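You operate a simulated robot arm through the tools that you are given. There is no shell and no other tool.

You run a simulated robot arm. Do the job below in one go: nothing can be reset, and whatever is moved stays where it is left.

Task
Swap the silver bow on the green gift box for the purple one.
Fine: peel the old bow off into the lower drawer and shut it; press the new bow on till it sticks. Where these are worked on the way, their far stop is far enough and under half their travel is too little: lower drawer.

The check looks at the end state, three seconds after you hand in, the way a careful person would. Anything else that was tipped, shoved, dropped, spilled or broken makes it a failure.

Robot
A 6-joint arm with a two-finger gripper, fixed in place. Base frame: the origin is on the floor under the middle of its stand, x ahead of it, y to its left, z up. Lengths are in m, angles in rad, forces in N, time in s.
It reaches about 1.206 m from its shoulder. Its first joint turns from -2.897 to 2.897 rad. Payload 2.45 kg.
The tool frame sits at the grasp point between the pads (the TCP): z along the fingers, y along the line on which they close. The tips reach 0.02 m beyond it. The gripper opens to 0.14 m; its body begins 0.168 m behind the TCP.
Orientation is told as [roll, pitch, yaw] about the base's x, y, z axes, in that order, counted from this pose: with the fingers straight down and closing along the base's y, the tool's x points along the base's -x, its y along +y and its z along -z.

Tools
- The arm moves only by the tool nudge_tool. Its argument "steps" is text: rows parted by semicolons, each of 7 numbers parted by spaces: the shift along the base's x, y, z in units of 30 mm (1.0 is 30 mm), then the turn, a rotation vector about the base's x, y, z in units of 4 degrees (1.0 is 4 degrees), then the opening, from 0 (shut) to 1 (fully open). In form: x y z rx ry rz grip; .... A call has 1 to 20 rows; each row shifts and turns the commanded pose from where the row before left it. A call with a number of a shift or a turn outside -1 to 1 is refused whole. Rows are played at 5 a second. More than 0.05 m and 0.15 rad between two rows, or a gripper value outside its range, and nothing of the call is played. Where a pose cannot be reached the arm comes as near as it can. A force on the tool above 40 N (or 10 N above the force at the start of the call, whichever is more), or a blocked arm, ends the call early, and 0.2 s more pass. Each finger travels about 0.045 m/s and halts on what it meets, pressing with about 28 N; the grip force reading is that of the motor and also rises with nothing between the fingers. The clock runs only during rows and for 0.2 s after the last one: add rows that do not move to give the fingers time. The reply holds the time, the measured pose of the TCP, the force on the tool along the base axes, the opening and the grip force, in the units named above and with some noise, with the torque about the TCP (base axes, N m) and any sound that the robot's microphone picked up.
- Cameras (640 x 400 px; columns grow to the right, rows downward): "scene" is fixed at [0.0491, -0.5007, 1.4796]; the picture's right is [0.82, -0.58, 0.00], its down [-0.24, -0.34, -0.91] and it looks along [0.53, 0.74, -0.42] (base axes); focal length 326 px, centre (320, 200). "wrist" rides on the gripper at [0.078, 0.011, -0.209] in the tool frame; the picture's right is [-0.14, 0.99, 0.00], its down [-0.92, -0.13, -0.37] and it looks along [-0.36, -0.05, 0.93] (tool axes); focal length 280 px, centre (320, 200). There is no depth. A picture from a camera that has moved, and an enlarged one, comes with that camera's place and axes in the base frame and with its lens.
- camera(camera): a new picture of that camera. It takes no simulated time.
- zoom(camera, box): a new picture of the part [left, top, right, bottom] of that camera's present view, enlarged. It takes no simulated time.
- job_done(): hands the job in; it is judged then, once.

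Nothing tells you positions but the pictures and the camera data. Unless the task says otherwise, let go and move clear before handing in.

The tools are called after ">>>" as a command line: name --argument value ..., lists and objects as JSON in quotes. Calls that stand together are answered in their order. nudge_tool: Moves the arm, as the interface text tells. Its arguments: {"type":"object","properties":{"steps":{"type":"string"}},"required":["steps"]} The other tools are called the same way: camera (camera) takes a picture; zoom (camera, box) takes an enlarged picture of a part of a camera's view; job_done () hands the job in.

At the start:

```text
clock: 0.0
ee_pos: [0.4927, 0.1539, 1.1559]
tcp_rot: [0.0, -0.001, 0.001]
wrist_force: [0.4, 0.7, 0.3]
moment: [0.0, 0.03, 0.01]
finger_gap: 0.1399
grasp_force: 0.1
```

scene: 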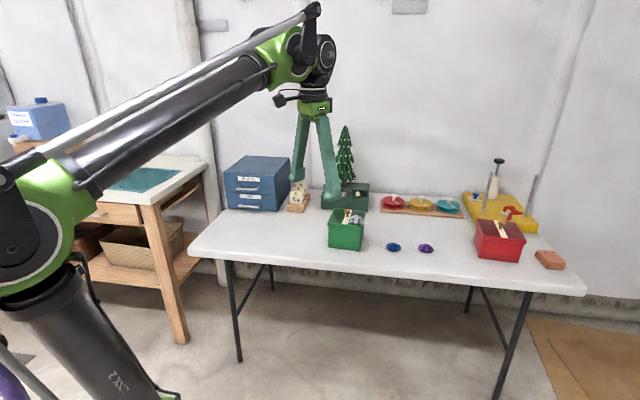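
wrist: 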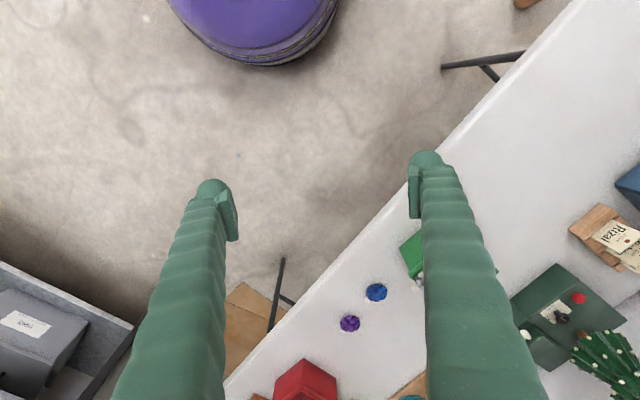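

I see a table with a green gift box, blue and purple bows, a blue two-drawer cabinet and other items. I'll look closer before moving.

>>> zoom --camera "scene" --box '[210, 140, 370, 260]'

>>> zoom --camera "scene" --box '[310, 190, 450, 270]'

>>> zoom --camera "scene" --box '[370, 140, 600, 280]'

>>> zoom --camera "wrist" --box '[260, 180, 640, 400]'

```text
3.33 times, centred on (290, 200) of scene
camera zoom: at [0.0491, -0.5007, 1.4796], right [0.82, -0.58, 0.0], down [-0.24, -0.34, -0.91], along [0.53, 0.74, -0.42], focal length 1086 px, centre (420, 200)
```

zoom: 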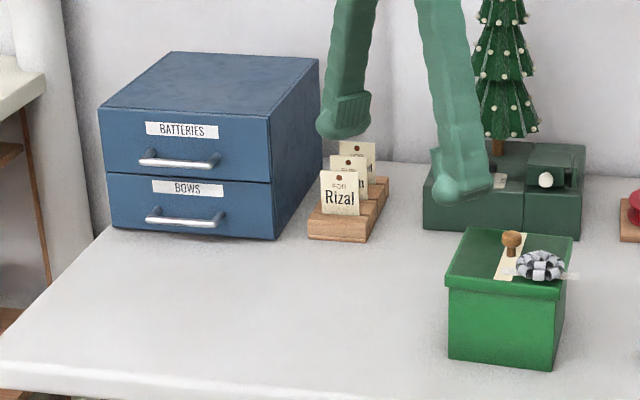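

```text
4.57 times, centred on (380, 230) of scene
camera zoom: at [0.0491, -0.5007, 1.4796], right [0.82, -0.58, 0.0], down [-0.24, -0.34, -0.91], along [0.53, 0.74, -0.42], focal length 1489 px, centre (46, 63)
```

zoom: 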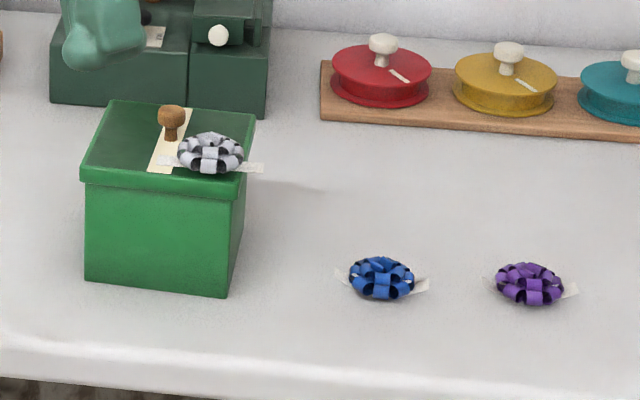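

```text
2.78 times, centred on (485, 210) of scene
camera zoom: at [0.0491, -0.5007, 1.4796], right [0.82, -0.58, 0.0], down [-0.24, -0.34, -0.91], along [0.53, 0.74, -0.42], focal length 906 px, centre (-139, 172)
```

zoom: 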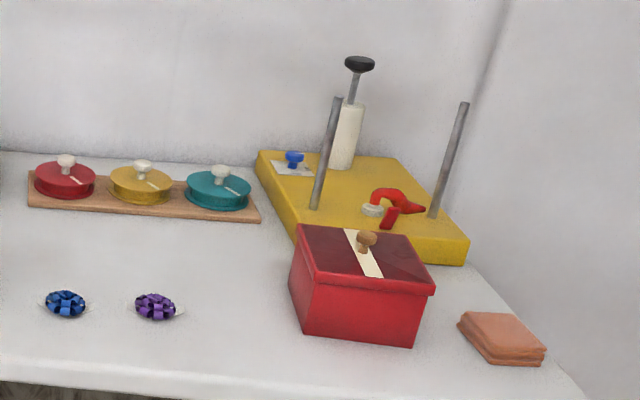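

```text
1.68 times, centred on (450, 290) of wrist
camera zoom: at [0.4154, 0.1651, 1.3641], right [0.14, 0.99, 0.0], down [0.92, -0.13, 0.37], along [0.36, -0.05, -0.93], focal length 472 px, centre (101, 48)
```

zoom: 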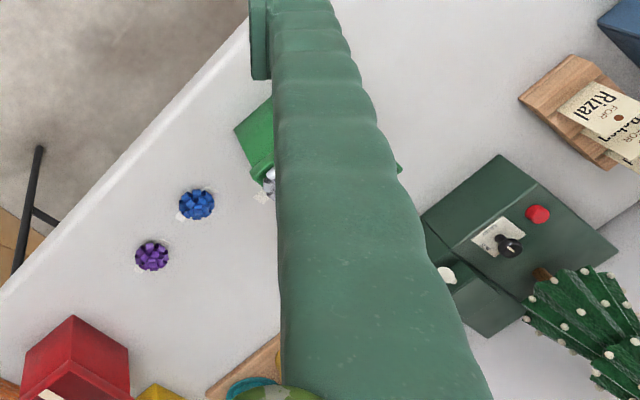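

The table is turned about 45° from the base frame. I take the green box to be near (0.85, 0.42), with the silver bow at its right front. The purple bow is near (1.06, 0.165), and the blue cabinet's front faces the robot near (0.64, 0.94). I'll turn the gripper 45° and get a clearer wrist view.

>>> nudge_tool --steps "0 0.5 0.2 0 0 1 1;0 0.5 0.2 0 0 1 1;0 0.5 0.2 0 0 1 1;0 0.5 0.2 0 0 1 1;0 0.5 0 0 0 1 1;0 0.5 0 0 0 1 1;0 0.5 0 0 0 1 1;0 0.5 0 0 0 1 1;0 0 0 0 0 1 1;0 0 0 0 0 1 1;0 0 0 0 0 1 1;0 0 0 0 0 0.25 1;0 0 0 0 0 0 1"

>>> camera --camera "wrist"

>>> camera --camera "scene"

```text
clock: 2.8
ee_pos: [0.4936, 0.2733, 1.1805]
tcp_rot: [-0.001, -0.001, 0.786]
wrist_force: [0.0, 0.3, 0.4]
moment: [0.02, 0.02, 0.0]
finger_gap: 0.14
grasp_force: 0.1
```

```text
taken
camera wrist: at [0.4307, 0.2261, 1.3884], right [-0.6, 0.8, 0.0], down [0.74, 0.56, 0.37], along [0.29, 0.22, -0.93], focal length 280 px, centre (320, 200)
```

wrist: 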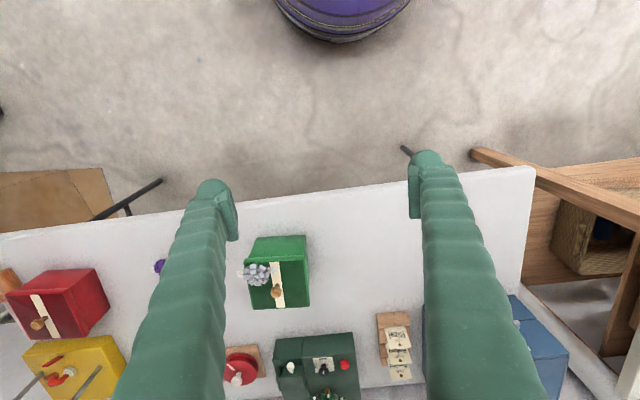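

```text
taken
```

scene: 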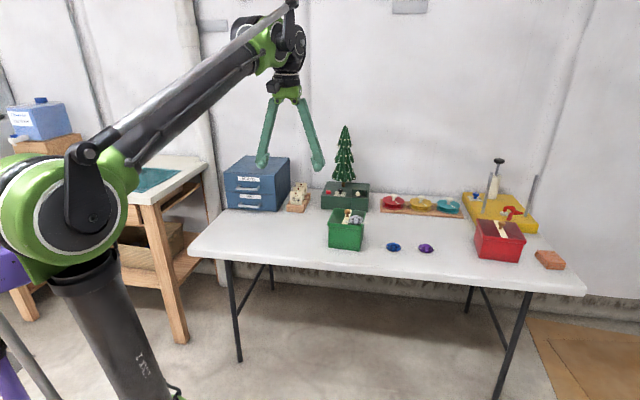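

The wrist view now shows the whole table. I'll zoom in on the box, the bows and the cabinet.

>>> zoom --camera "wrist" --box '[220, 220, 340, 320]'

>>> zoom --camera "scene" --box '[325, 200, 375, 255]'

>>> zoom --camera "scene" --box '[375, 230, 450, 260]'

>>> zoom --camera "scene" --box '[215, 150, 305, 215]'

```text
4.00 times, centred on (280, 270) of wrist
camera zoom: at [0.4307, 0.2261, 1.3884], right [-0.6, 0.8, 0.0], down [0.74, 0.56, 0.37], along [0.29, 0.22, -0.93], focal length 1122 px, centre (480, -80)
```

zoom: 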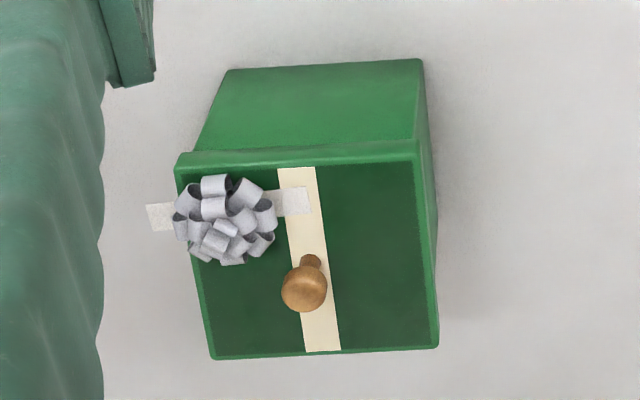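

```text
7.27 times, centred on (350, 228) of scene
camera zoom: at [0.0491, -0.5007, 1.4796], right [0.82, -0.58, 0.0], down [-0.24, -0.34, -0.91], along [0.53, 0.74, -0.42], focal length 2369 px, centre (102, 0)
```

zoom: 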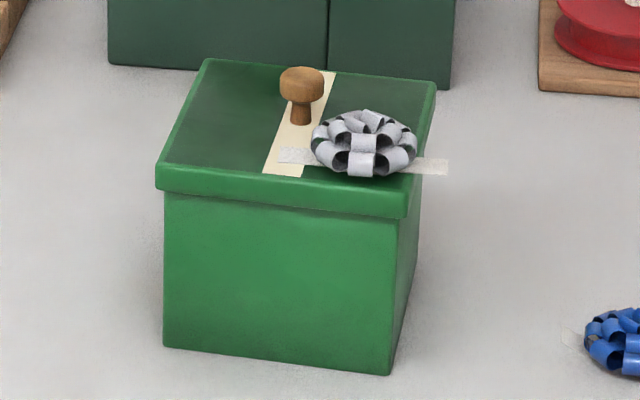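

```text
8.53 times, centred on (412, 245) of scene
camera zoom: at [0.0491, -0.5007, 1.4796], right [0.82, -0.58, 0.0], down [-0.24, -0.34, -0.91], along [0.53, 0.74, -0.42], focal length 2779 px, centre (-469, -184)
```

zoom: 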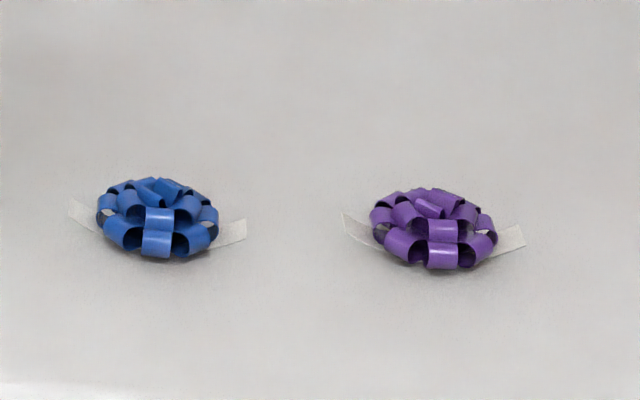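

```text
6.15 times, centred on (260, 182) of scene
camera zoom: at [0.0491, -0.5007, 1.4796], right [0.82, -0.58, 0.0], down [-0.24, -0.34, -0.91], along [0.53, 0.74, -0.42], focal length 2004 px, centre (689, 308)
```

zoom: 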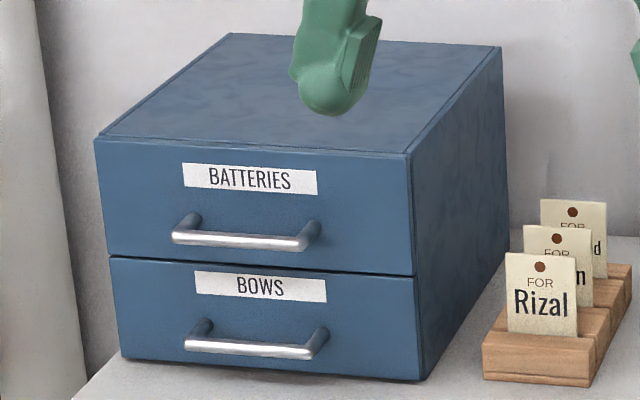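

The lower drawer is labelled BOWS, with its handle at about (0.62, 0.92, 0.755). I'll bring the gripper in front of the cabinet with the fingers tilted 45° forward, and stay high for a look first.

>>> nudge_tool --steps "0.1 0.95 -0.2 0 0 0 1;0.1 0.95 -0.2 0 0 0 1;0.1 0.95 -0.2 0 0 0 1;0.1 0.95 -0.2 0 0 0 1;0.1 0.95 -0.2 0 0 0 1;0.1 0.95 -0.2 1 -1 0 1;0.1 0.95 -0.2 1 -1 0 1;0.1 0.95 -0.2 1 -1 0 1;0.1 0.95 -0.2 1 -1 0 1;0.1 0.95 -0.2 1 -1 0 1;0.1 0.95 -0.2 1 -1 0 1;0.1 0.95 -0.2 1 -1 0 1;0.1 0.95 -0.2 1 -1 0 1;0.1 0.95 -0.2 0 0 0 1;0.1 0.95 -0.2 0 0 0 1;0.1 0.95 -0.2 0 0 0 1;0.1 0.9 -0.2 0 0 0 1;0.1 0.8 -0.2 0 0 0 1;0 0 0 0 0 0 1"

>>> camera --camera "wrist"

>>> camera --camera "scene"

```text
clock: 6.8
ee_pos: [0.5465, 0.7798, 1.0711]
tcp_rot: [-0.001, -0.788, 0.785]
wrist_force: [-0.8, -0.7, 0.4]
moment: [-0.01, 0.01, 0.02]
finger_gap: 0.1398
grasp_force: 0.0
```

```text
taken
camera wrist: at [0.3955, 0.6441, 1.1621], right [-0.63, 0.77, 0.1], down [0.36, 0.18, 0.91], along [0.68, 0.61, -0.4], focal length 280 px, centre (320, 200)
```

wrist: 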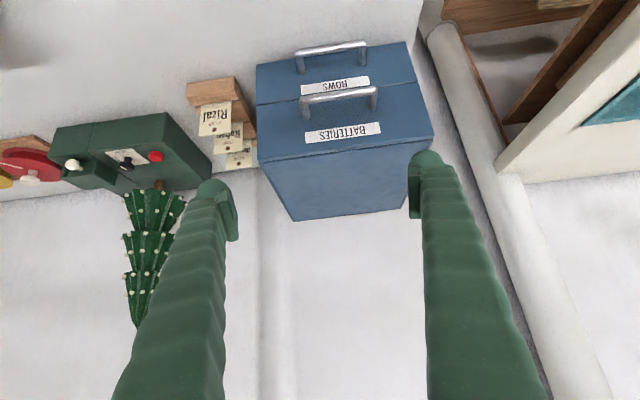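

```text
taken
```

scene: 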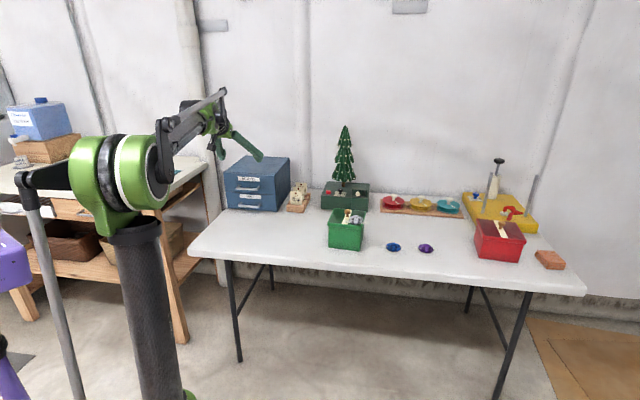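

The drawer fronts and both handles are clear in the wrist view, which is upside down here. I'll zoom to triangulate the lower handle.

>>> zoom --camera "wrist" --box '[240, 20, 440, 145]'

>>> zoom --camera "scene" --box '[190, 80, 310, 215]'

```text
3.20 times, centred on (340, 82) of wrist
camera zoom: at [0.3955, 0.6441, 1.1621], right [-0.63, 0.77, 0.1], down [0.36, 0.18, 0.91], along [0.68, 0.61, -0.4], focal length 897 px, centre (256, 576)
```

zoom: 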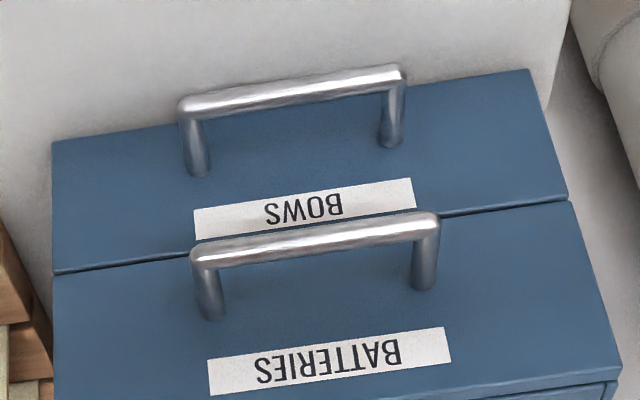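

```text
2.96 times, centred on (250, 148) of scene
camera zoom: at [0.0491, -0.5007, 1.4796], right [0.82, -0.58, 0.0], down [-0.24, -0.34, -0.91], along [0.53, 0.74, -0.42], focal length 965 px, centre (527, 356)
```

zoom: 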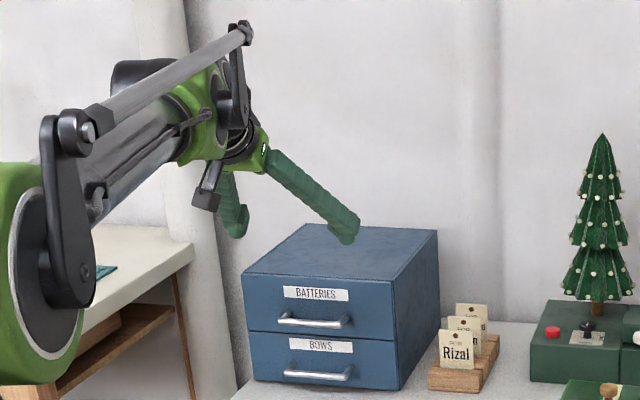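

My estimates put the table surface at about z = 0.73–0.75 and the lower handle bar at about z = 0.77, level with the middle of the cabinet. I'll come down in front of the handle without touching it and re-measure.

>>> nudge_tool --steps "-0.04 0.186 -0.9 0 0 0 1;-0.04 0.186 -0.9 0 0 0 1;-0.04 0.186 -0.9 0 0 0 1;-0.04 0.186 -0.9 0 0 0 1;-0.04 0.186 -0.9 0 0 0 1;-0.04 0.186 -0.9 0 0 0 1;-0.04 0.186 -0.9 0 0 0 1;-0.04 0.186 -0.9 0 0 0 1;0 0 0 0 0 0 1"

>>> camera --camera "wrist"

>>> zoom --camera "scene" --box '[190, 120, 310, 215]'

```text
clock: 8.8
ee_pos: [0.5362, 0.8271, 0.8557]
tcp_rot: [0.001, -0.788, 0.785]
wrist_force: [0.1, -0.2, 0.2]
moment: [-0.03, 0.01, 0.01]
finger_gap: 0.1401
grasp_force: 0.0
```

```text
taken
camera wrist: at [0.3857, 0.6907, 0.9461], right [-0.63, 0.77, 0.1], down [0.36, 0.18, 0.91], along [0.68, 0.61, -0.4], focal length 280 px, centre (320, 200)
```

wrist: 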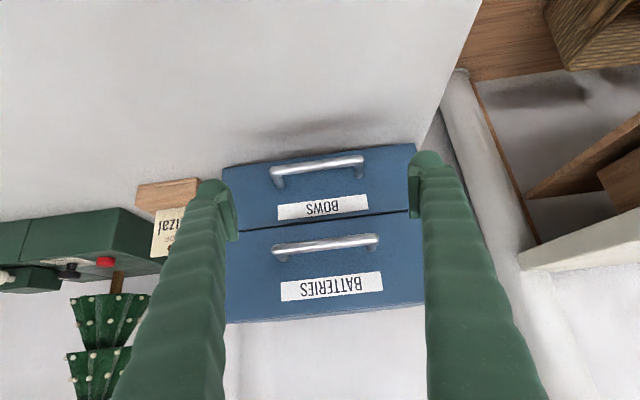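

```text
4.21 times, centred on (250, 168) of scene
camera zoom: at [0.0491, -0.5007, 1.4796], right [0.82, -0.58, 0.0], down [-0.24, -0.34, -0.91], along [0.53, 0.74, -0.42], focal length 1371 px, centre (615, 337)
```

zoom: 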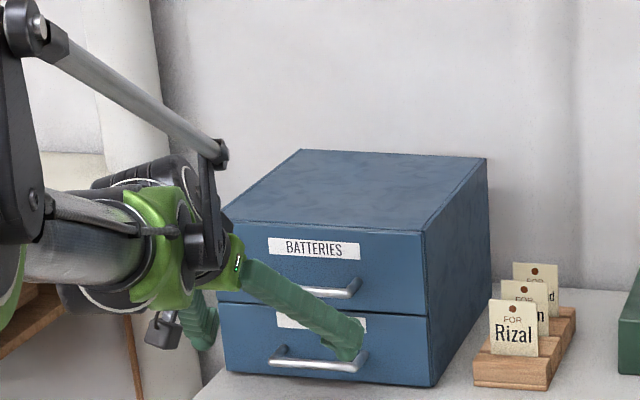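

>>> zoom --camera "wrist" --box '[200, 120, 440, 270]'

```text
2.67 times, centred on (320, 195) of wrist
camera zoom: at [0.3857, 0.6907, 0.9461], right [-0.63, 0.77, 0.1], down [0.36, 0.18, 0.91], along [0.68, 0.61, -0.4], focal length 748 px, centre (320, 213)
```

zoom: 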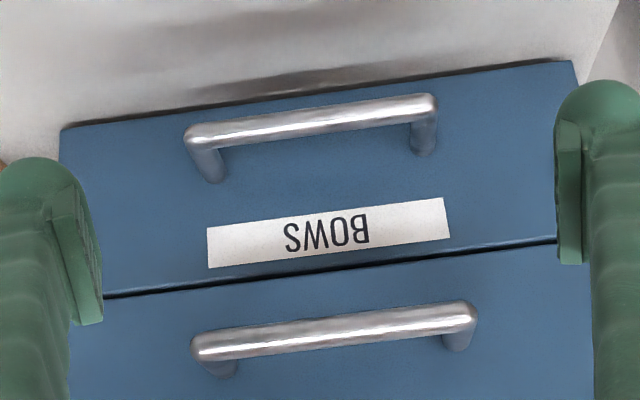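

Two wrist views agree well: bar centre at about (0.593, 0.877, 0.781), bar length about 0.108 m, table surface at about z = 0.743. I'll slide the open fingers around the ends of the bar.

>>> nudge_tool --steps "0.454 0.407 -0.614 0 0 0 1;0.454 0.407 -0.614 0 0 0 1;0.454 0.407 -0.614 0 0 0 1;0.454 0.407 -0.614 0 0 0 1;0 0 0 0 0 0 1"

>>> camera --camera "wrist"

>>> zoom --camera "scene" --box '[190, 120, 310, 215]'

```text
clock: 10.0
ee_pos: [0.5924, 0.8775, 0.7819]
tcp_rot: [0.0, -0.79, 0.786]
wrist_force: [-0.4, 0.7, -0.2]
moment: [0.03, 0.01, -0.04]
finger_gap: 0.1398
grasp_force: 0.1
```

```text
taken
camera wrist: at [0.4416, 0.7408, 0.8725], right [-0.63, 0.77, 0.1], down [0.36, 0.18, 0.91], along [0.68, 0.61, -0.4], focal length 280 px, centre (320, 200)
```

wrist: 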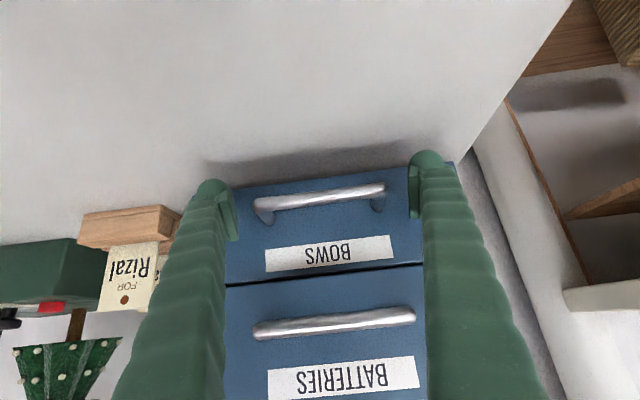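

```text
4.21 times, centred on (250, 168) of scene
camera zoom: at [0.0491, -0.5007, 1.4796], right [0.82, -0.58, 0.0], down [-0.24, -0.34, -0.91], along [0.53, 0.74, -0.42], focal length 1371 px, centre (615, 337)
```

zoom: 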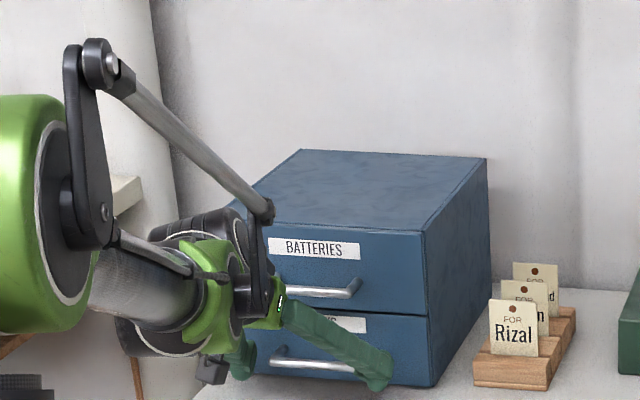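

The bar sits exactly at the grasp point between the pads. I'll close on its ends now.

>>> nudge_tool --steps "0 0 0 0 0 0 0.8;0 0 0 0 0 0 0.7;0 0 0 0 0 0 0.65;0 0 0 0 0 0 0.65;0 0 0 0 0 0 0.65"

>>> zoom --camera "wrist" --box '[200, 120, 440, 270]'

```text
clock: 11.2
ee_pos: [0.5926, 0.8749, 0.782]
tcp_rot: [0.002, -0.789, 0.786]
wrist_force: [3.7, -8.4, 1.2]
moment: [-0.09, -0.1, -0.15]
finger_gap: 0.1103
grasp_force: 44.7
```

```text
2.67 times, centred on (320, 195) of wrist
camera zoom: at [0.4421, 0.74, 0.8729], right [-0.63, 0.77, 0.1], down [0.36, 0.18, 0.91], along [0.68, 0.61, -0.4], focal length 748 px, centre (320, 213)
```

zoom: 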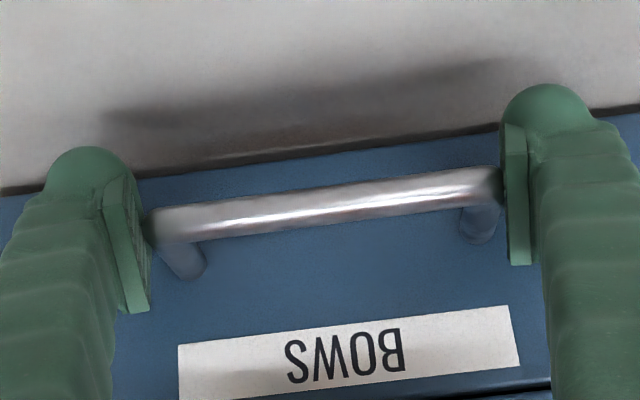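

The handle is held, with a gap of 0.110. I'll pull gently toward the robot, correcting a small sideways offset on the way.

>>> nudge_tool --steps "0.05 -0.05 0 0 0 0 0.6;-0.2 -0.2 0 0 0 0 0.6;-0.25 -0.25 0 0 0 0 0.6;-0.3 -0.3 0 0 0 0 0.6;-0.3 -0.3 0 0 0 0 0.6"

>>> zoom --camera "wrist" --box '[160, 100, 480, 300]'

```text
clock: 12.4
ee_pos: [0.5606, 0.843, 0.7824]
tcp_rot: [-0.001, -0.791, 0.786]
wrist_force: [-5.3, 4.8, 6.0]
moment: [1.1, 1.03, 0.27]
finger_gap: 0.1096
grasp_force: 44.9
```

```text
2.00 times, centred on (320, 200) of wrist
camera zoom: at [0.4097, 0.7068, 0.8728], right [-0.63, 0.77, 0.1], down [0.36, 0.18, 0.91], along [0.68, 0.61, -0.4], focal length 561 px, centre (320, 200)
```

zoom: 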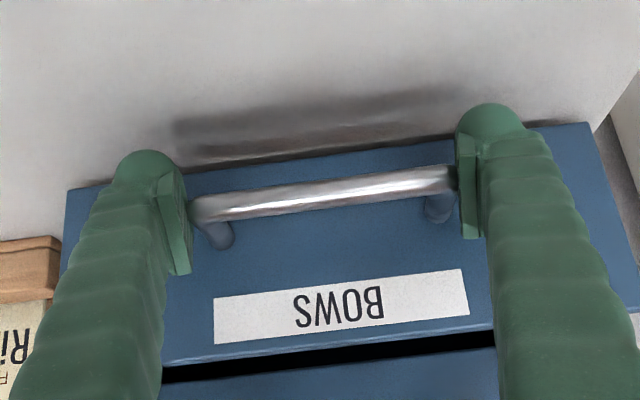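

The drawer is sliding out freely. I'll keep pulling.

>>> nudge_tool --steps "-0.4 -0.4 0 0 0 0 0.6;-0.4 -0.4 0 0 0 0 0.6;-0.4 -0.4 0 0 0 0 0.6;-0.4 -0.4 0 0 0 0 0.6;-0.4 -0.4 0 0 0 0 0.6"

>>> zoom --camera "wrist" --box '[160, 100, 480, 300]'

>>> camera --camera "scene"

```text
clock: 13.6
ee_pos: [0.4996, 0.7825, 0.7822]
tcp_rot: [0.0, -0.789, 0.787]
wrist_force: [-28.2, 24.2, -10.8]
moment: [0.04, 0.42, 1.6]
finger_gap: 0.1102
grasp_force: 45.8
```

```text
2.00 times, centred on (320, 200) of wrist
camera zoom: at [0.3497, 0.6466, 0.873], right [-0.63, 0.77, 0.1], down [0.36, 0.18, 0.91], along [0.68, 0.61, -0.4], focal length 561 px, centre (320, 200)
```

zoom: 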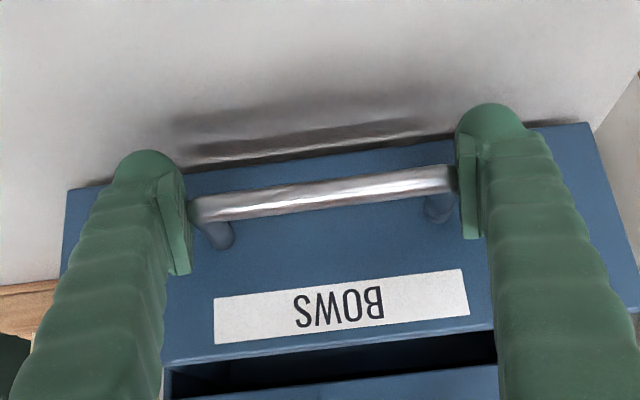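

```text
taken
```

scene: 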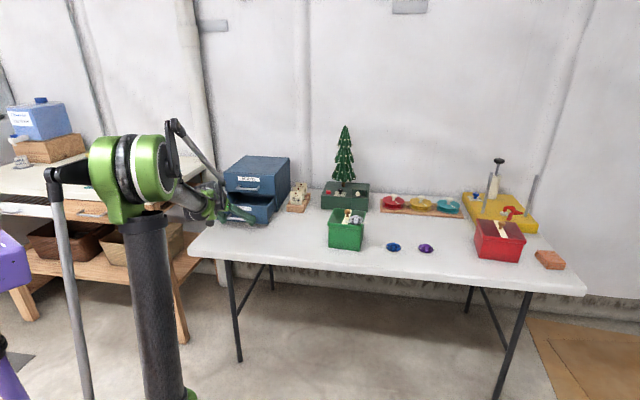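

The drawer is about 13 cm out, but a sideways force of about 37 N has built up. I'll relieve it with a small sideways correction before pulling further.

>>> nudge_tool --steps "-0.024 0.024 0 0 0 0 0.6;0 0 0 0 0 0 0.6"

```text
clock: 14.2
ee_pos: [0.5006, 0.7819, 0.7826]
tcp_rot: [-0.002, -0.789, 0.788]
wrist_force: [-25.6, 25.5, -12.2]
moment: [-0.04, -0.12, 0.57]
finger_gap: 0.1097
grasp_force: 44.8
```

>>> nudge_tool --steps "-0.05 0.05 0 0 0 0 0.6;0 0 0 0 0 0 0.6"

>>> zoom --camera "wrist" --box '[160, 100, 480, 300]'

```text
clock: 14.8
ee_pos: [0.5006, 0.7831, 0.7828]
tcp_rot: [0.0, -0.79, 0.785]
wrist_force: [-14.1, 12.4, -6.2]
moment: [-0.49, -0.58, 0.34]
finger_gap: 0.11
grasp_force: 45.0
```

```text
2.00 times, centred on (320, 200) of wrist
camera zoom: at [0.3495, 0.6476, 0.8729], right [-0.63, 0.77, 0.1], down [0.36, 0.18, 0.91], along [0.69, 0.61, -0.4], focal length 561 px, centre (320, 200)
```

zoom: 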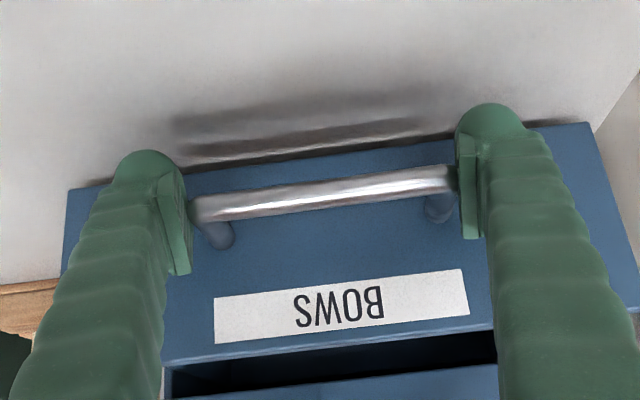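

Moving toward −e1 (leftward along the cabinet front) relieves it, so the drawer's axis is skewed about 2° from what I assumed. I'll correct the rest and keep pulling along the adjusted direction.

>>> nudge_tool --steps "-0.045 0.045 0 0 0 0 0.6;0 0 0 0 0 0 0.6;-0.31 -0.29 0 0 0 0 0.6;-0.31 -0.29 0 0 0 0 0.6"

```text
clock: 15.8
ee_pos: [0.4833, 0.765, 0.7823]
tcp_rot: [-0.003, -0.79, 0.781]
wrist_force: [24.8, -25.7, -3.3]
moment: [-0.28, -0.36, -0.78]
finger_gap: 0.1097
grasp_force: 44.9
```

>>> nudge_tool --steps "0.035 -0.035 0 0 0 0 0.6;0 0 0 0 0 0 0.6"

```text
clock: 16.4
ee_pos: [0.4839, 0.7666, 0.7836]
tcp_rot: [0.001, -0.788, 0.783]
wrist_force: [32.3, -30.5, -7.2]
moment: [-0.14, -0.11, -0.6]
finger_gap: 0.1099
grasp_force: 45.0
```

>>> nudge_tool --steps "0 0 0 0 0 0 0.6;0 0 0 0 0 0 0.6;0 0 0 0 0 0 0.6"

>>> zoom --camera "wrist" --box '[160, 100, 480, 300]'

>>> zoom --camera "scene" --box '[170, 120, 310, 240]'

```text
clock: 17.2
ee_pos: [0.4832, 0.7657, 0.7825]
tcp_rot: [0.001, -0.79, 0.783]
wrist_force: [29.1, -31.3, -11.0]
moment: [-0.02, 0.02, 0.07]
finger_gap: 0.1099
grasp_force: 44.8
```

```text
2.00 times, centred on (320, 200) of wrist
camera zoom: at [0.3319, 0.6298, 0.8732], right [-0.63, 0.77, 0.1], down [0.36, 0.18, 0.91], along [0.68, 0.61, -0.4], focal length 561 px, centre (320, 200)
```

zoom: 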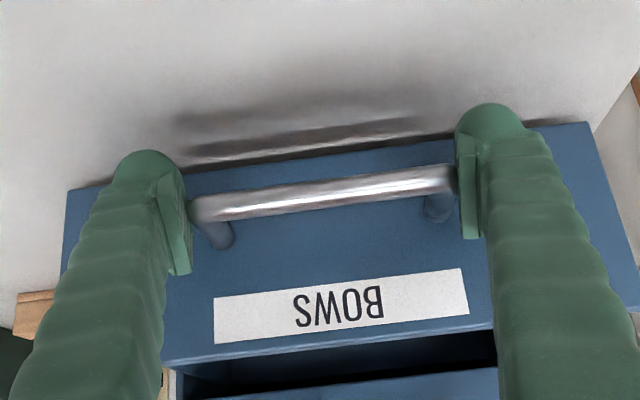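

```text
3.33 times, centred on (240, 180) of scene
camera zoom: at [0.0491, -0.5007, 1.4796], right [0.82, -0.58, 0.0], down [-0.24, -0.34, -0.91], along [0.53, 0.74, -0.42], focal length 1086 px, centre (587, 267)
```

zoom: 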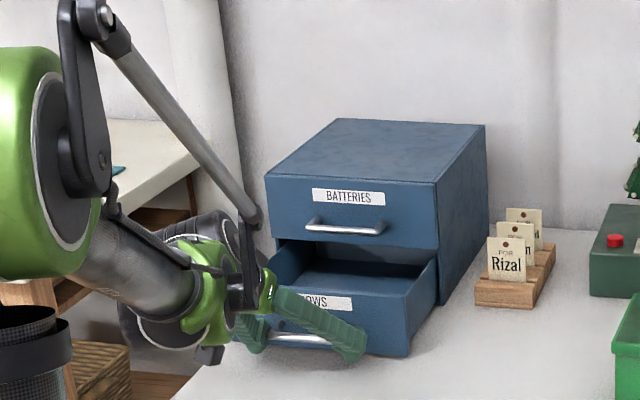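

The drawer is about 15 cm out. I'll open the grip briefly to release the sideways strain, then re-grip to check for the far stop.

>>> nudge_tool --steps "0 0 0 0 0 0 0.9;0 0 0 0 0 0 0.9;0 0 0 0 0 0 0.9"

>>> zoom --camera "wrist" --box '[160, 100, 480, 300]'

```text
clock: 18.0
ee_pos: [0.4811, 0.7664, 0.7838]
tcp_rot: [0.002, -0.792, 0.785]
wrist_force: [-0.3, 0.6, 0.2]
moment: [0.0, 0.0, -0.04]
finger_gap: 0.1258
grasp_force: 0.0
```

```text
2.00 times, centred on (320, 200) of wrist
camera zoom: at [0.3306, 0.6307, 0.8733], right [-0.63, 0.77, 0.1], down [0.36, 0.18, 0.91], along [0.68, 0.61, -0.4], focal length 561 px, centre (320, 200)
```

zoom: 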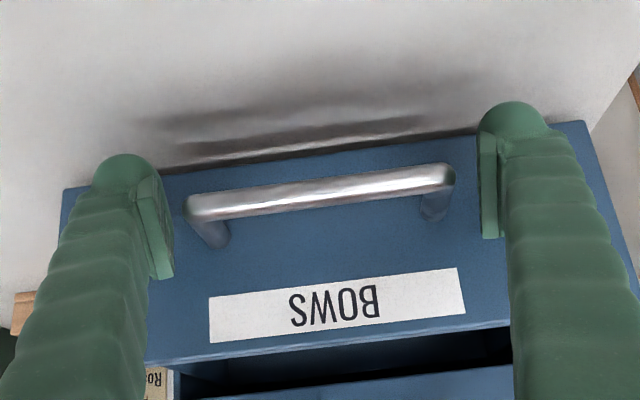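

>>> nudge_tool --steps "0.047 -0.047 0 0 0 0 0.9;0 0 0 0 0 0 0.75;0 0 0 0 0 0 0.65;0 0 0 0 0 0 0.65;0 0 0 0 0 0 0.65"

```text
clock: 19.2
ee_pos: [0.4825, 0.7656, 0.7825]
tcp_rot: [0.0, -0.79, 0.785]
wrist_force: [-2.9, 1.3, 1.6]
moment: [0.03, 0.1, 0.12]
finger_gap: 0.1097
grasp_force: 45.2
```

Re-gripped with almost no side load. I'll pull on slowly until it reaches its stop.

>>> nudge_tool --steps "-0.2 -0.2 0 0 0 0 0.6;-0.2 -0.2 0 0 0 0 0.6;0 0 0 0 0 0 0.6"

```text
clock: 20.0
ee_pos: [0.4707, 0.753, 0.7838]
tcp_rot: [0.0, -0.791, 0.783]
wrist_force: [-0.7, 2.2, 10.5]
moment: [0.06, -0.16, 0.56]
finger_gap: 0.1103
grasp_force: 44.7
```

>>> nudge_tool --steps "-0.2 -0.2 0 0 0 0 0.6;-0.2 -0.2 0 0 0 0 0.6;0 0 0 0 0 0 0.6"

>>> zoom --camera "wrist" --box '[160, 100, 480, 300]'

>>> zoom --camera "scene" --box '[170, 120, 310, 240]'

```text
clock: 20.8
ee_pos: [0.4574, 0.7414, 0.7827]
tcp_rot: [-0.002, -0.79, 0.786]
wrist_force: [-4.3, 3.4, 4.0]
moment: [0.27, 0.44, 0.09]
finger_gap: 0.1098
grasp_force: 45.1
```

```text
2.00 times, centred on (320, 200) of wrist
camera zoom: at [0.3071, 0.6045, 0.8735], right [-0.63, 0.77, 0.1], down [0.36, 0.18, 0.91], along [0.68, 0.61, -0.4], focal length 561 px, centre (320, 200)
```

zoom: 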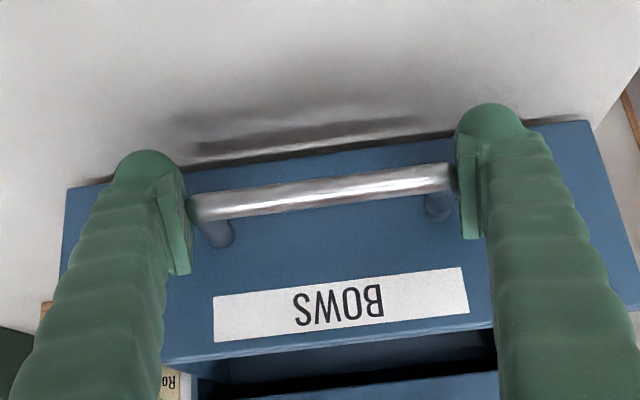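

```text
3.33 times, centred on (240, 180) of scene
camera zoom: at [0.0491, -0.5007, 1.4796], right [0.82, -0.58, 0.0], down [-0.24, -0.34, -0.91], along [0.53, 0.74, -0.42], focal length 1086 px, centre (587, 267)
```

zoom: 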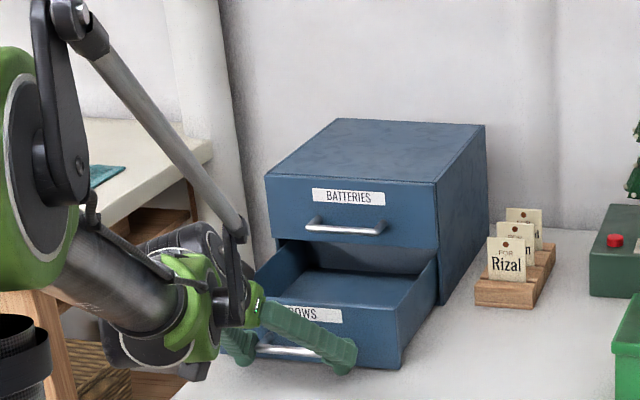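

>>> nudge_tool --steps "-0.2 -0.2 0 0 0 0 0.6;-0.2 -0.2 0 0 0 0 0.6;0 0 0 0 0 0 0.6"

```text
clock: 21.4
ee_pos: [0.452, 0.7346, 0.7839]
tcp_rot: [0.0, -0.793, 0.787]
wrist_force: [10.2, 13.6, -21.4]
moment: [-0.32, 0.07, -0.19]
finger_gap: 0.1098
grasp_force: 44.6
stopped in row 2: the force on the tool passed its limit at 54 N (the readings are from after the stop); the commanded pose is now the measured one
```

The drawer is at its far stop, about 20 cm out. I'll let go of the handle and back straight off along the fingers.

>>> nudge_tool --steps "0 0 0 0 0 0 1;0 0 0 0 0 0 1;0 0 0 0 0 0 1;-0.3 -0.3 0.45 0 0 0 1;-0.4 -0.4 0.6 0 0 0 1;-0.4 -0.4 0.6 0 0 0 1;-0.4 -0.4 0.7 0 0 0 1;-0.4 -0.4 0.9 0 0 0 1;0 0 1 0 0 0 1;0 0 1 0 0 0 1;0 0 1 0 0 0 1;0 0 1 0 0 0 1;0 0 1 0 0 0 1;0 0 0 0 0 0 1"

>>> camera --camera "wrist"

>>> zoom --camera "scene" --box '[170, 120, 310, 240]'

```text
clock: 24.4
ee_pos: [0.3931, 0.6771, 1.0316]
tcp_rot: [0.001, -0.794, 0.786]
wrist_force: [-0.7, 0.5, -0.8]
moment: [-0.01, -0.01, 0.0]
finger_gap: 0.14
grasp_force: 0.1
```

```text
taken
camera wrist: at [0.2422, 0.5407, 1.1223], right [-0.63, 0.77, 0.1], down [0.36, 0.18, 0.91], along [0.69, 0.61, -0.39], focal length 280 px, centre (320, 200)
```

wrist: 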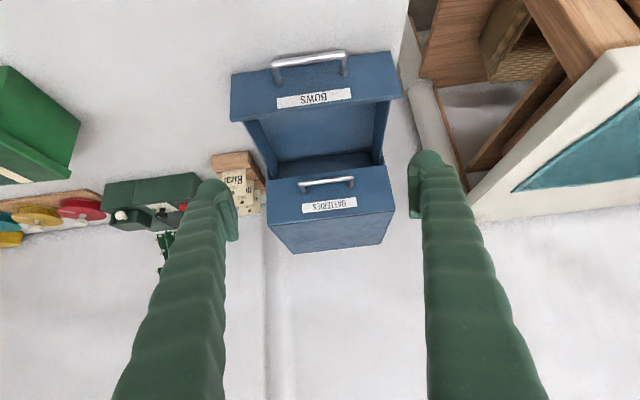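

```text
3.33 times, centred on (240, 180) of scene
camera zoom: at [0.0491, -0.5007, 1.4796], right [0.82, -0.58, 0.0], down [-0.24, -0.34, -0.91], along [0.53, 0.74, -0.42], focal length 1086 px, centre (587, 267)
```

zoom: 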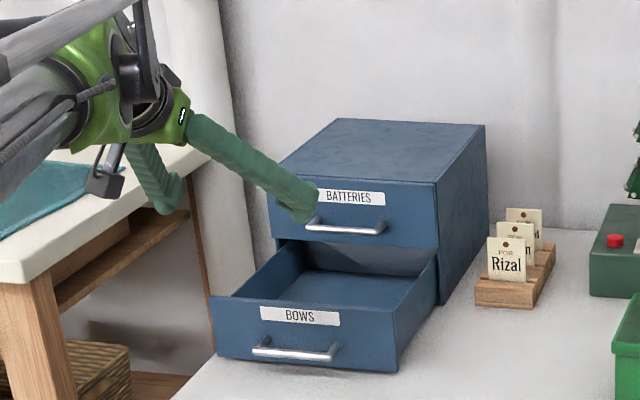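

The drawer is open and clear inside. I triangulate the silver bow at about (0.822, 0.345), with the lid top at about z = 0.86 and the knob behind and left of the bow. I'll move above the bow with the fingers straight down.

>>> nudge_tool --steps "0.9 -0.6 0.3 -1 1 0 1;0.9 -0.7 0.3 -1 1 0 1;0.95 -0.74 0 -1 1 0 1;0.95 -0.74 0 -1 1 0 1;0.95 -0.74 0 -1 1 0 1;0.95 -0.74 0 -1 1 0 1;0.95 -0.74 0 -1 1 0 1;0.95 -0.74 0 -1 1 0 1;0.95 -0.74 0 -0.05 0.05 0 1;0.95 -0.74 0 0 0 0 1;0.95 -0.74 0 0 0 0 1;0.95 -0.74 0 0 0 0 1;0.95 -0.74 0 0 0 0 1;0.95 -0.74 0 0 0 0 1;0 0 0 0 0 0 1"

>>> camera --camera "wrist"

>>> camera --camera "scene"

```text
clock: 27.6
ee_pos: [0.7931, 0.3723, 1.0529]
tcp_rot: [0.001, 0.0, 0.787]
wrist_force: [1.2, -0.4, 0.3]
moment: [0.0, 0.01, 0.01]
finger_gap: 0.1402
grasp_force: 0.0
```

```text
taken
camera wrist: at [0.7293, 0.3247, 1.2592], right [-0.6, 0.8, 0.0], down [0.74, 0.56, 0.37], along [0.29, 0.22, -0.93], focal length 280 px, centre (320, 200)
```

wrist: 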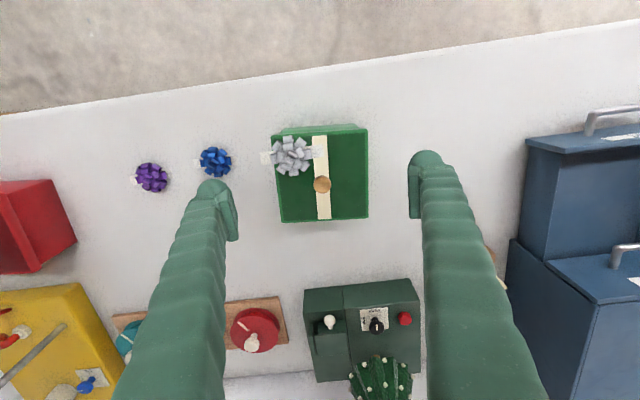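

```text
taken
```

scene: 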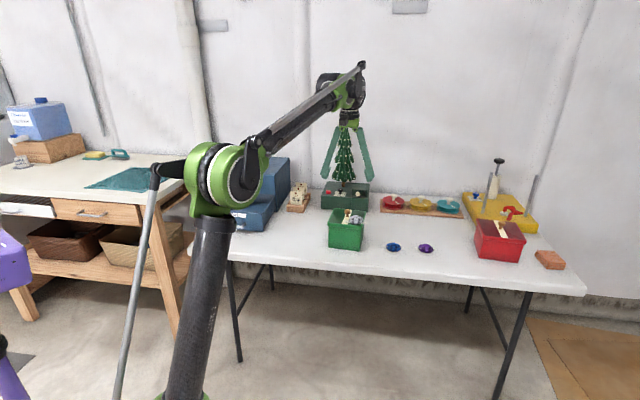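

>>> zoom --camera "wrist" --box '[240, 110, 400, 230]'

>>> zoom --camera "wrist" --box '[110, 130, 250, 210]'

```text
3.33 times, centred on (320, 170) of wrist
camera zoom: at [0.7293, 0.3247, 1.2592], right [-0.6, 0.8, 0.0], down [0.74, 0.56, 0.37], along [0.29, 0.22, -0.93], focal length 935 px, centre (320, 300)
```

zoom: 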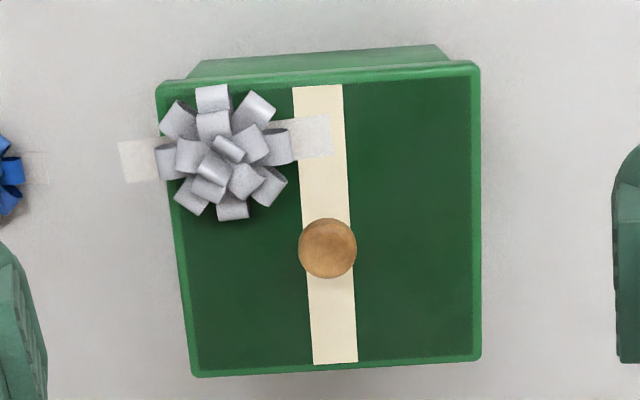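

```text
4.57 times, centred on (180, 170) of wrist
camera zoom: at [0.7293, 0.3247, 1.2592], right [-0.6, 0.8, 0.0], down [0.74, 0.56, 0.37], along [0.29, 0.22, -0.93], focal length 1282 px, centre (960, 337)
```

zoom: 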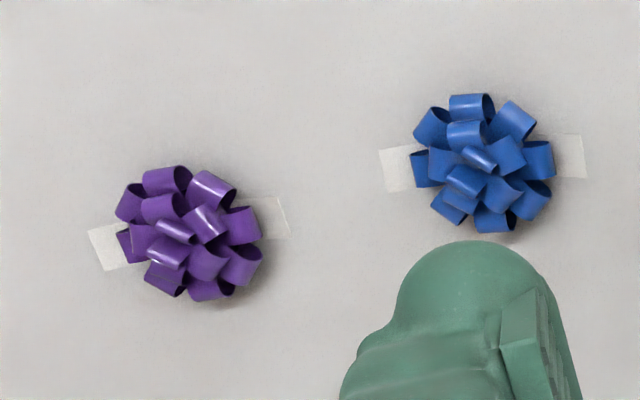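

My views agree: silver bow centre at about (0.822, 0.344), lid centred on the knob, purple bow near (1.042, 0.165). I'll lower the open fingers around the silver bow, stopping above it to check clearance.

>>> nudge_tool --steps "0.185 -0.195 -0.82 0 0 0 1;0.185 -0.195 -0.82 0 0 0 1;0.185 -0.195 -0.82 0 0 0 1;0.185 -0.195 -0.82 0 0 0 1;0.185 -0.195 -0.82 0 0 0 1;0 0 0 0 0 0 0.75;0 0 0 0 0 0 0.75;0 0 0 0 0 0 0.75"

>>> camera --camera "wrist"

>>> zoom --camera "scene" --box '[310, 150, 410, 260]'

```text
clock: 29.4
ee_pos: [0.817, 0.3435, 0.9275]
tcp_rot: [0.001, 0.002, 0.785]
wrist_force: [-1.0, 0.5, -0.3]
moment: [0.01, 0.0, 0.0]
finger_gap: 0.1049
grasp_force: 0.1
```

```text
taken
camera wrist: at [0.7555, 0.295, 1.1357], right [-0.6, 0.8, 0.0], down [0.74, 0.56, 0.37], along [0.29, 0.22, -0.93], focal length 280 px, centre (320, 200)
```

wrist: 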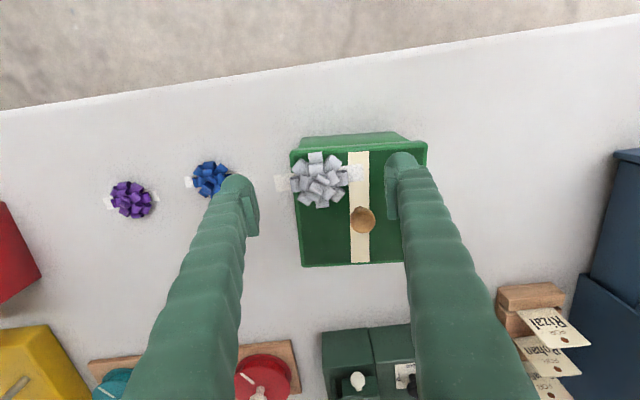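

```text
3.64 times, centred on (360, 205) of scene
camera zoom: at [0.0491, -0.5007, 1.4796], right [0.82, -0.58, 0.0], down [-0.24, -0.34, -0.91], along [0.53, 0.74, -0.42], focal length 1184 px, centre (174, 182)
```

zoom: 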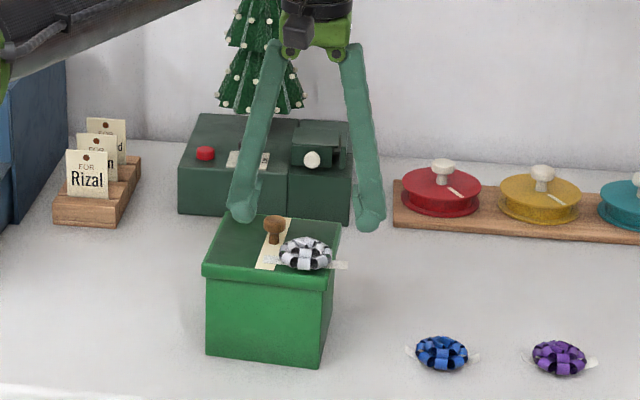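

>>> nudge_tool --steps "0.13 -0.02 -0.4 0 0 0 0.75;0 0 -0.4 0 0 0 0.75;0 0 -0.2 0 0 0 0.75;0 0 0 0 0 0 0.75"

>>> zoom --camera "wrist" --box '[220, 120, 460, 270]'

>>> zoom --camera "scene" --box '[310, 180, 390, 260]'

```text
clock: 30.4
ee_pos: [0.8233, 0.3414, 0.8975]
tcp_rot: [-0.001, 0.001, 0.784]
wrist_force: [-0.9, 0.6, 0.3]
moment: [0.01, 0.01, 0.01]
finger_gap: 0.1049
grasp_force: 0.1
```

```text
2.67 times, centred on (340, 195) of wrist
camera zoom: at [0.7598, 0.294, 1.1052], right [-0.6, 0.8, 0.0], down [0.74, 0.56, 0.37], along [0.29, 0.22, -0.93], focal length 748 px, centre (267, 213)
```

zoom: 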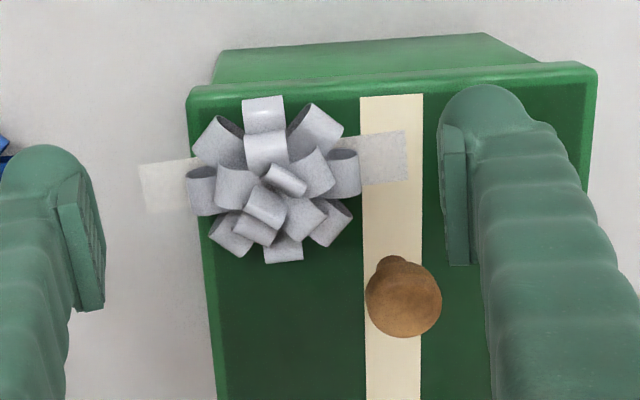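

```text
5.00 times, centred on (350, 220) of scene
camera zoom: at [0.0491, -0.5007, 1.4796], right [0.82, -0.58, 0.0], down [-0.24, -0.34, -0.91], along [0.53, 0.74, -0.42], focal length 1628 px, centre (170, 100)
```

zoom: 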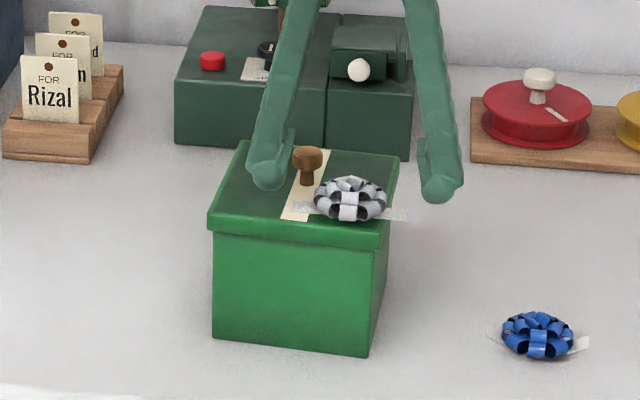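

The fingers straddle the bow with room to the knob. I'll drop another centimetre, then close gently in steps.

>>> nudge_tool --steps "-0.047 0.047 -0.16 0 0 0 0.75;0 0 -0.16 0 0 0 0.7;0 0 0 0 0 0 0.6;0 0 0 0 0 0 0.5;0 0 0 0 0 0 0.48;0 0 0 0 0 0 0.48"

>>> zoom --camera "wrist" --box '[220, 120, 460, 270]'

>>> zoom --camera "scene" --box '[320, 195, 390, 260]'

```text
clock: 31.8
ee_pos: [0.8201, 0.3432, 0.8886]
tcp_rot: [-0.001, 0.003, 0.786]
wrist_force: [-0.2, 0.0, 0.1]
moment: [-0.01, -0.04, 0.0]
finger_gap: 0.0672
grasp_force: 0.0
```

```text
2.67 times, centred on (340, 195) of wrist
camera zoom: at [0.7576, 0.2955, 1.0954], right [-0.6, 0.8, 0.0], down [0.74, 0.56, 0.37], along [0.29, 0.22, -0.93], focal length 748 px, centre (267, 213)
```

zoom: 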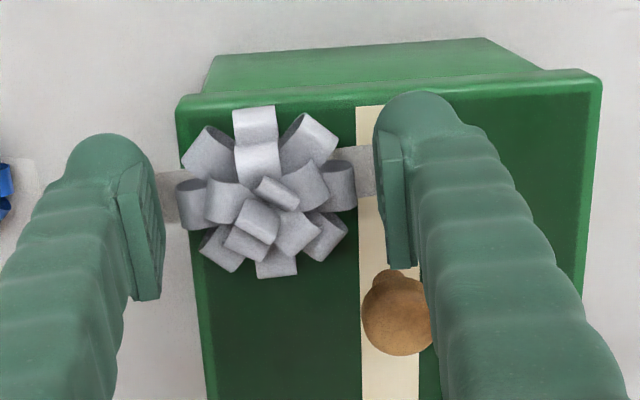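

```text
6.15 times, centred on (355, 228) of scene
camera zoom: at [0.0491, -0.5007, 1.4796], right [0.82, -0.58, 0.0], down [-0.24, -0.34, -0.91], along [0.53, 0.74, -0.42], focal length 2004 px, centre (105, 31)
```

zoom: 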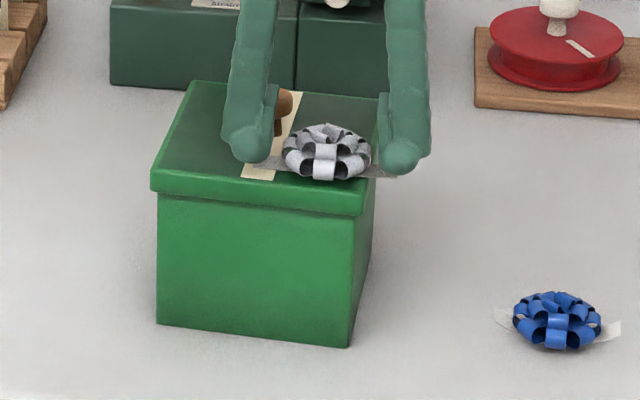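

Centred and touching nothing. I'll close onto the bow.

>>> nudge_tool --steps "0 0 0 0 0 0 0.44;0 0 0 0 0 0 0.41;0 0 0 0 0 0 0.39;0 0 0 0 0 0 0.38"

>>> zoom --camera "wrist" --box '[220, 120, 460, 270]'

>>> zoom --camera "scene" --box '[320, 195, 390, 260]'

```text
clock: 32.8
ee_pos: [0.819, 0.3433, 0.888]
tcp_rot: [-0.001, 0.003, 0.785]
wrist_force: [0.1, -0.5, -0.1]
moment: [-0.02, -0.01, -0.02]
finger_gap: 0.0559
grasp_force: 7.7
```

```text
2.67 times, centred on (340, 195) of wrist
camera zoom: at [0.7576, 0.2955, 1.0954], right [-0.6, 0.8, 0.0], down [0.74, 0.56, 0.37], along [0.29, 0.22, -0.93], focal length 748 px, centre (267, 213)
```

zoom: 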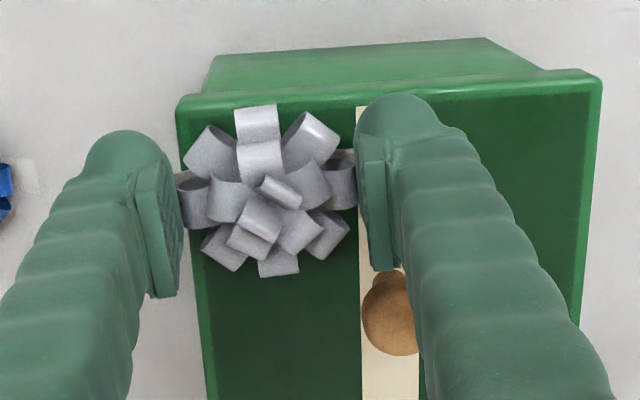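

```text
6.15 times, centred on (355, 228) of scene
camera zoom: at [0.0491, -0.5007, 1.4796], right [0.82, -0.58, 0.0], down [-0.24, -0.34, -0.91], along [0.53, 0.74, -0.42], focal length 2004 px, centre (105, 31)
```

zoom: 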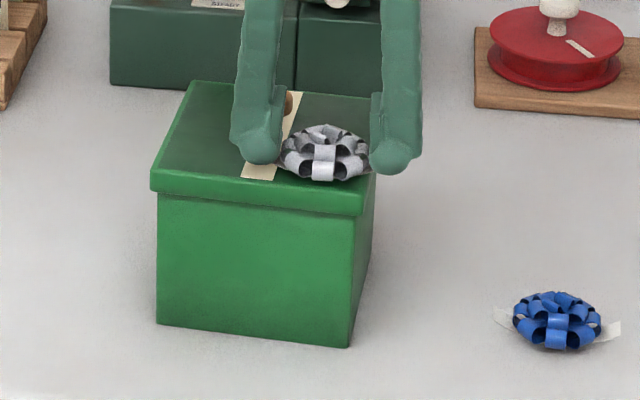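

>>> nudge_tool --steps "0 0 0 0 0 0 0.35;0 0 0 0 0 0 0.35;0 0 0 0 0 0 0.35"

```text
clock: 33.6
ee_pos: [0.8199, 0.3433, 0.8885]
tcp_rot: [0.001, 0.003, 0.785]
wrist_force: [-0.7, 0.2, 1.0]
moment: [0.02, 0.03, 0.01]
finger_gap: 0.0535
grasp_force: 28.0
```

The bow is held, with a gap of 0.0535. I'll test with a very small lift and watch the force and the lid.

>>> nudge_tool --steps "0 0 0.05 0 0 0 0.35;0 0 0 0 0 0 0.35"

```text
clock: 34.2
ee_pos: [0.8196, 0.3417, 0.8898]
tcp_rot: [0.001, 0.002, 0.786]
wrist_force: [-0.2, -0.9, 0.1]
moment: [0.02, -0.01, 0.0]
finger_gap: 0.0536
grasp_force: 27.8
```

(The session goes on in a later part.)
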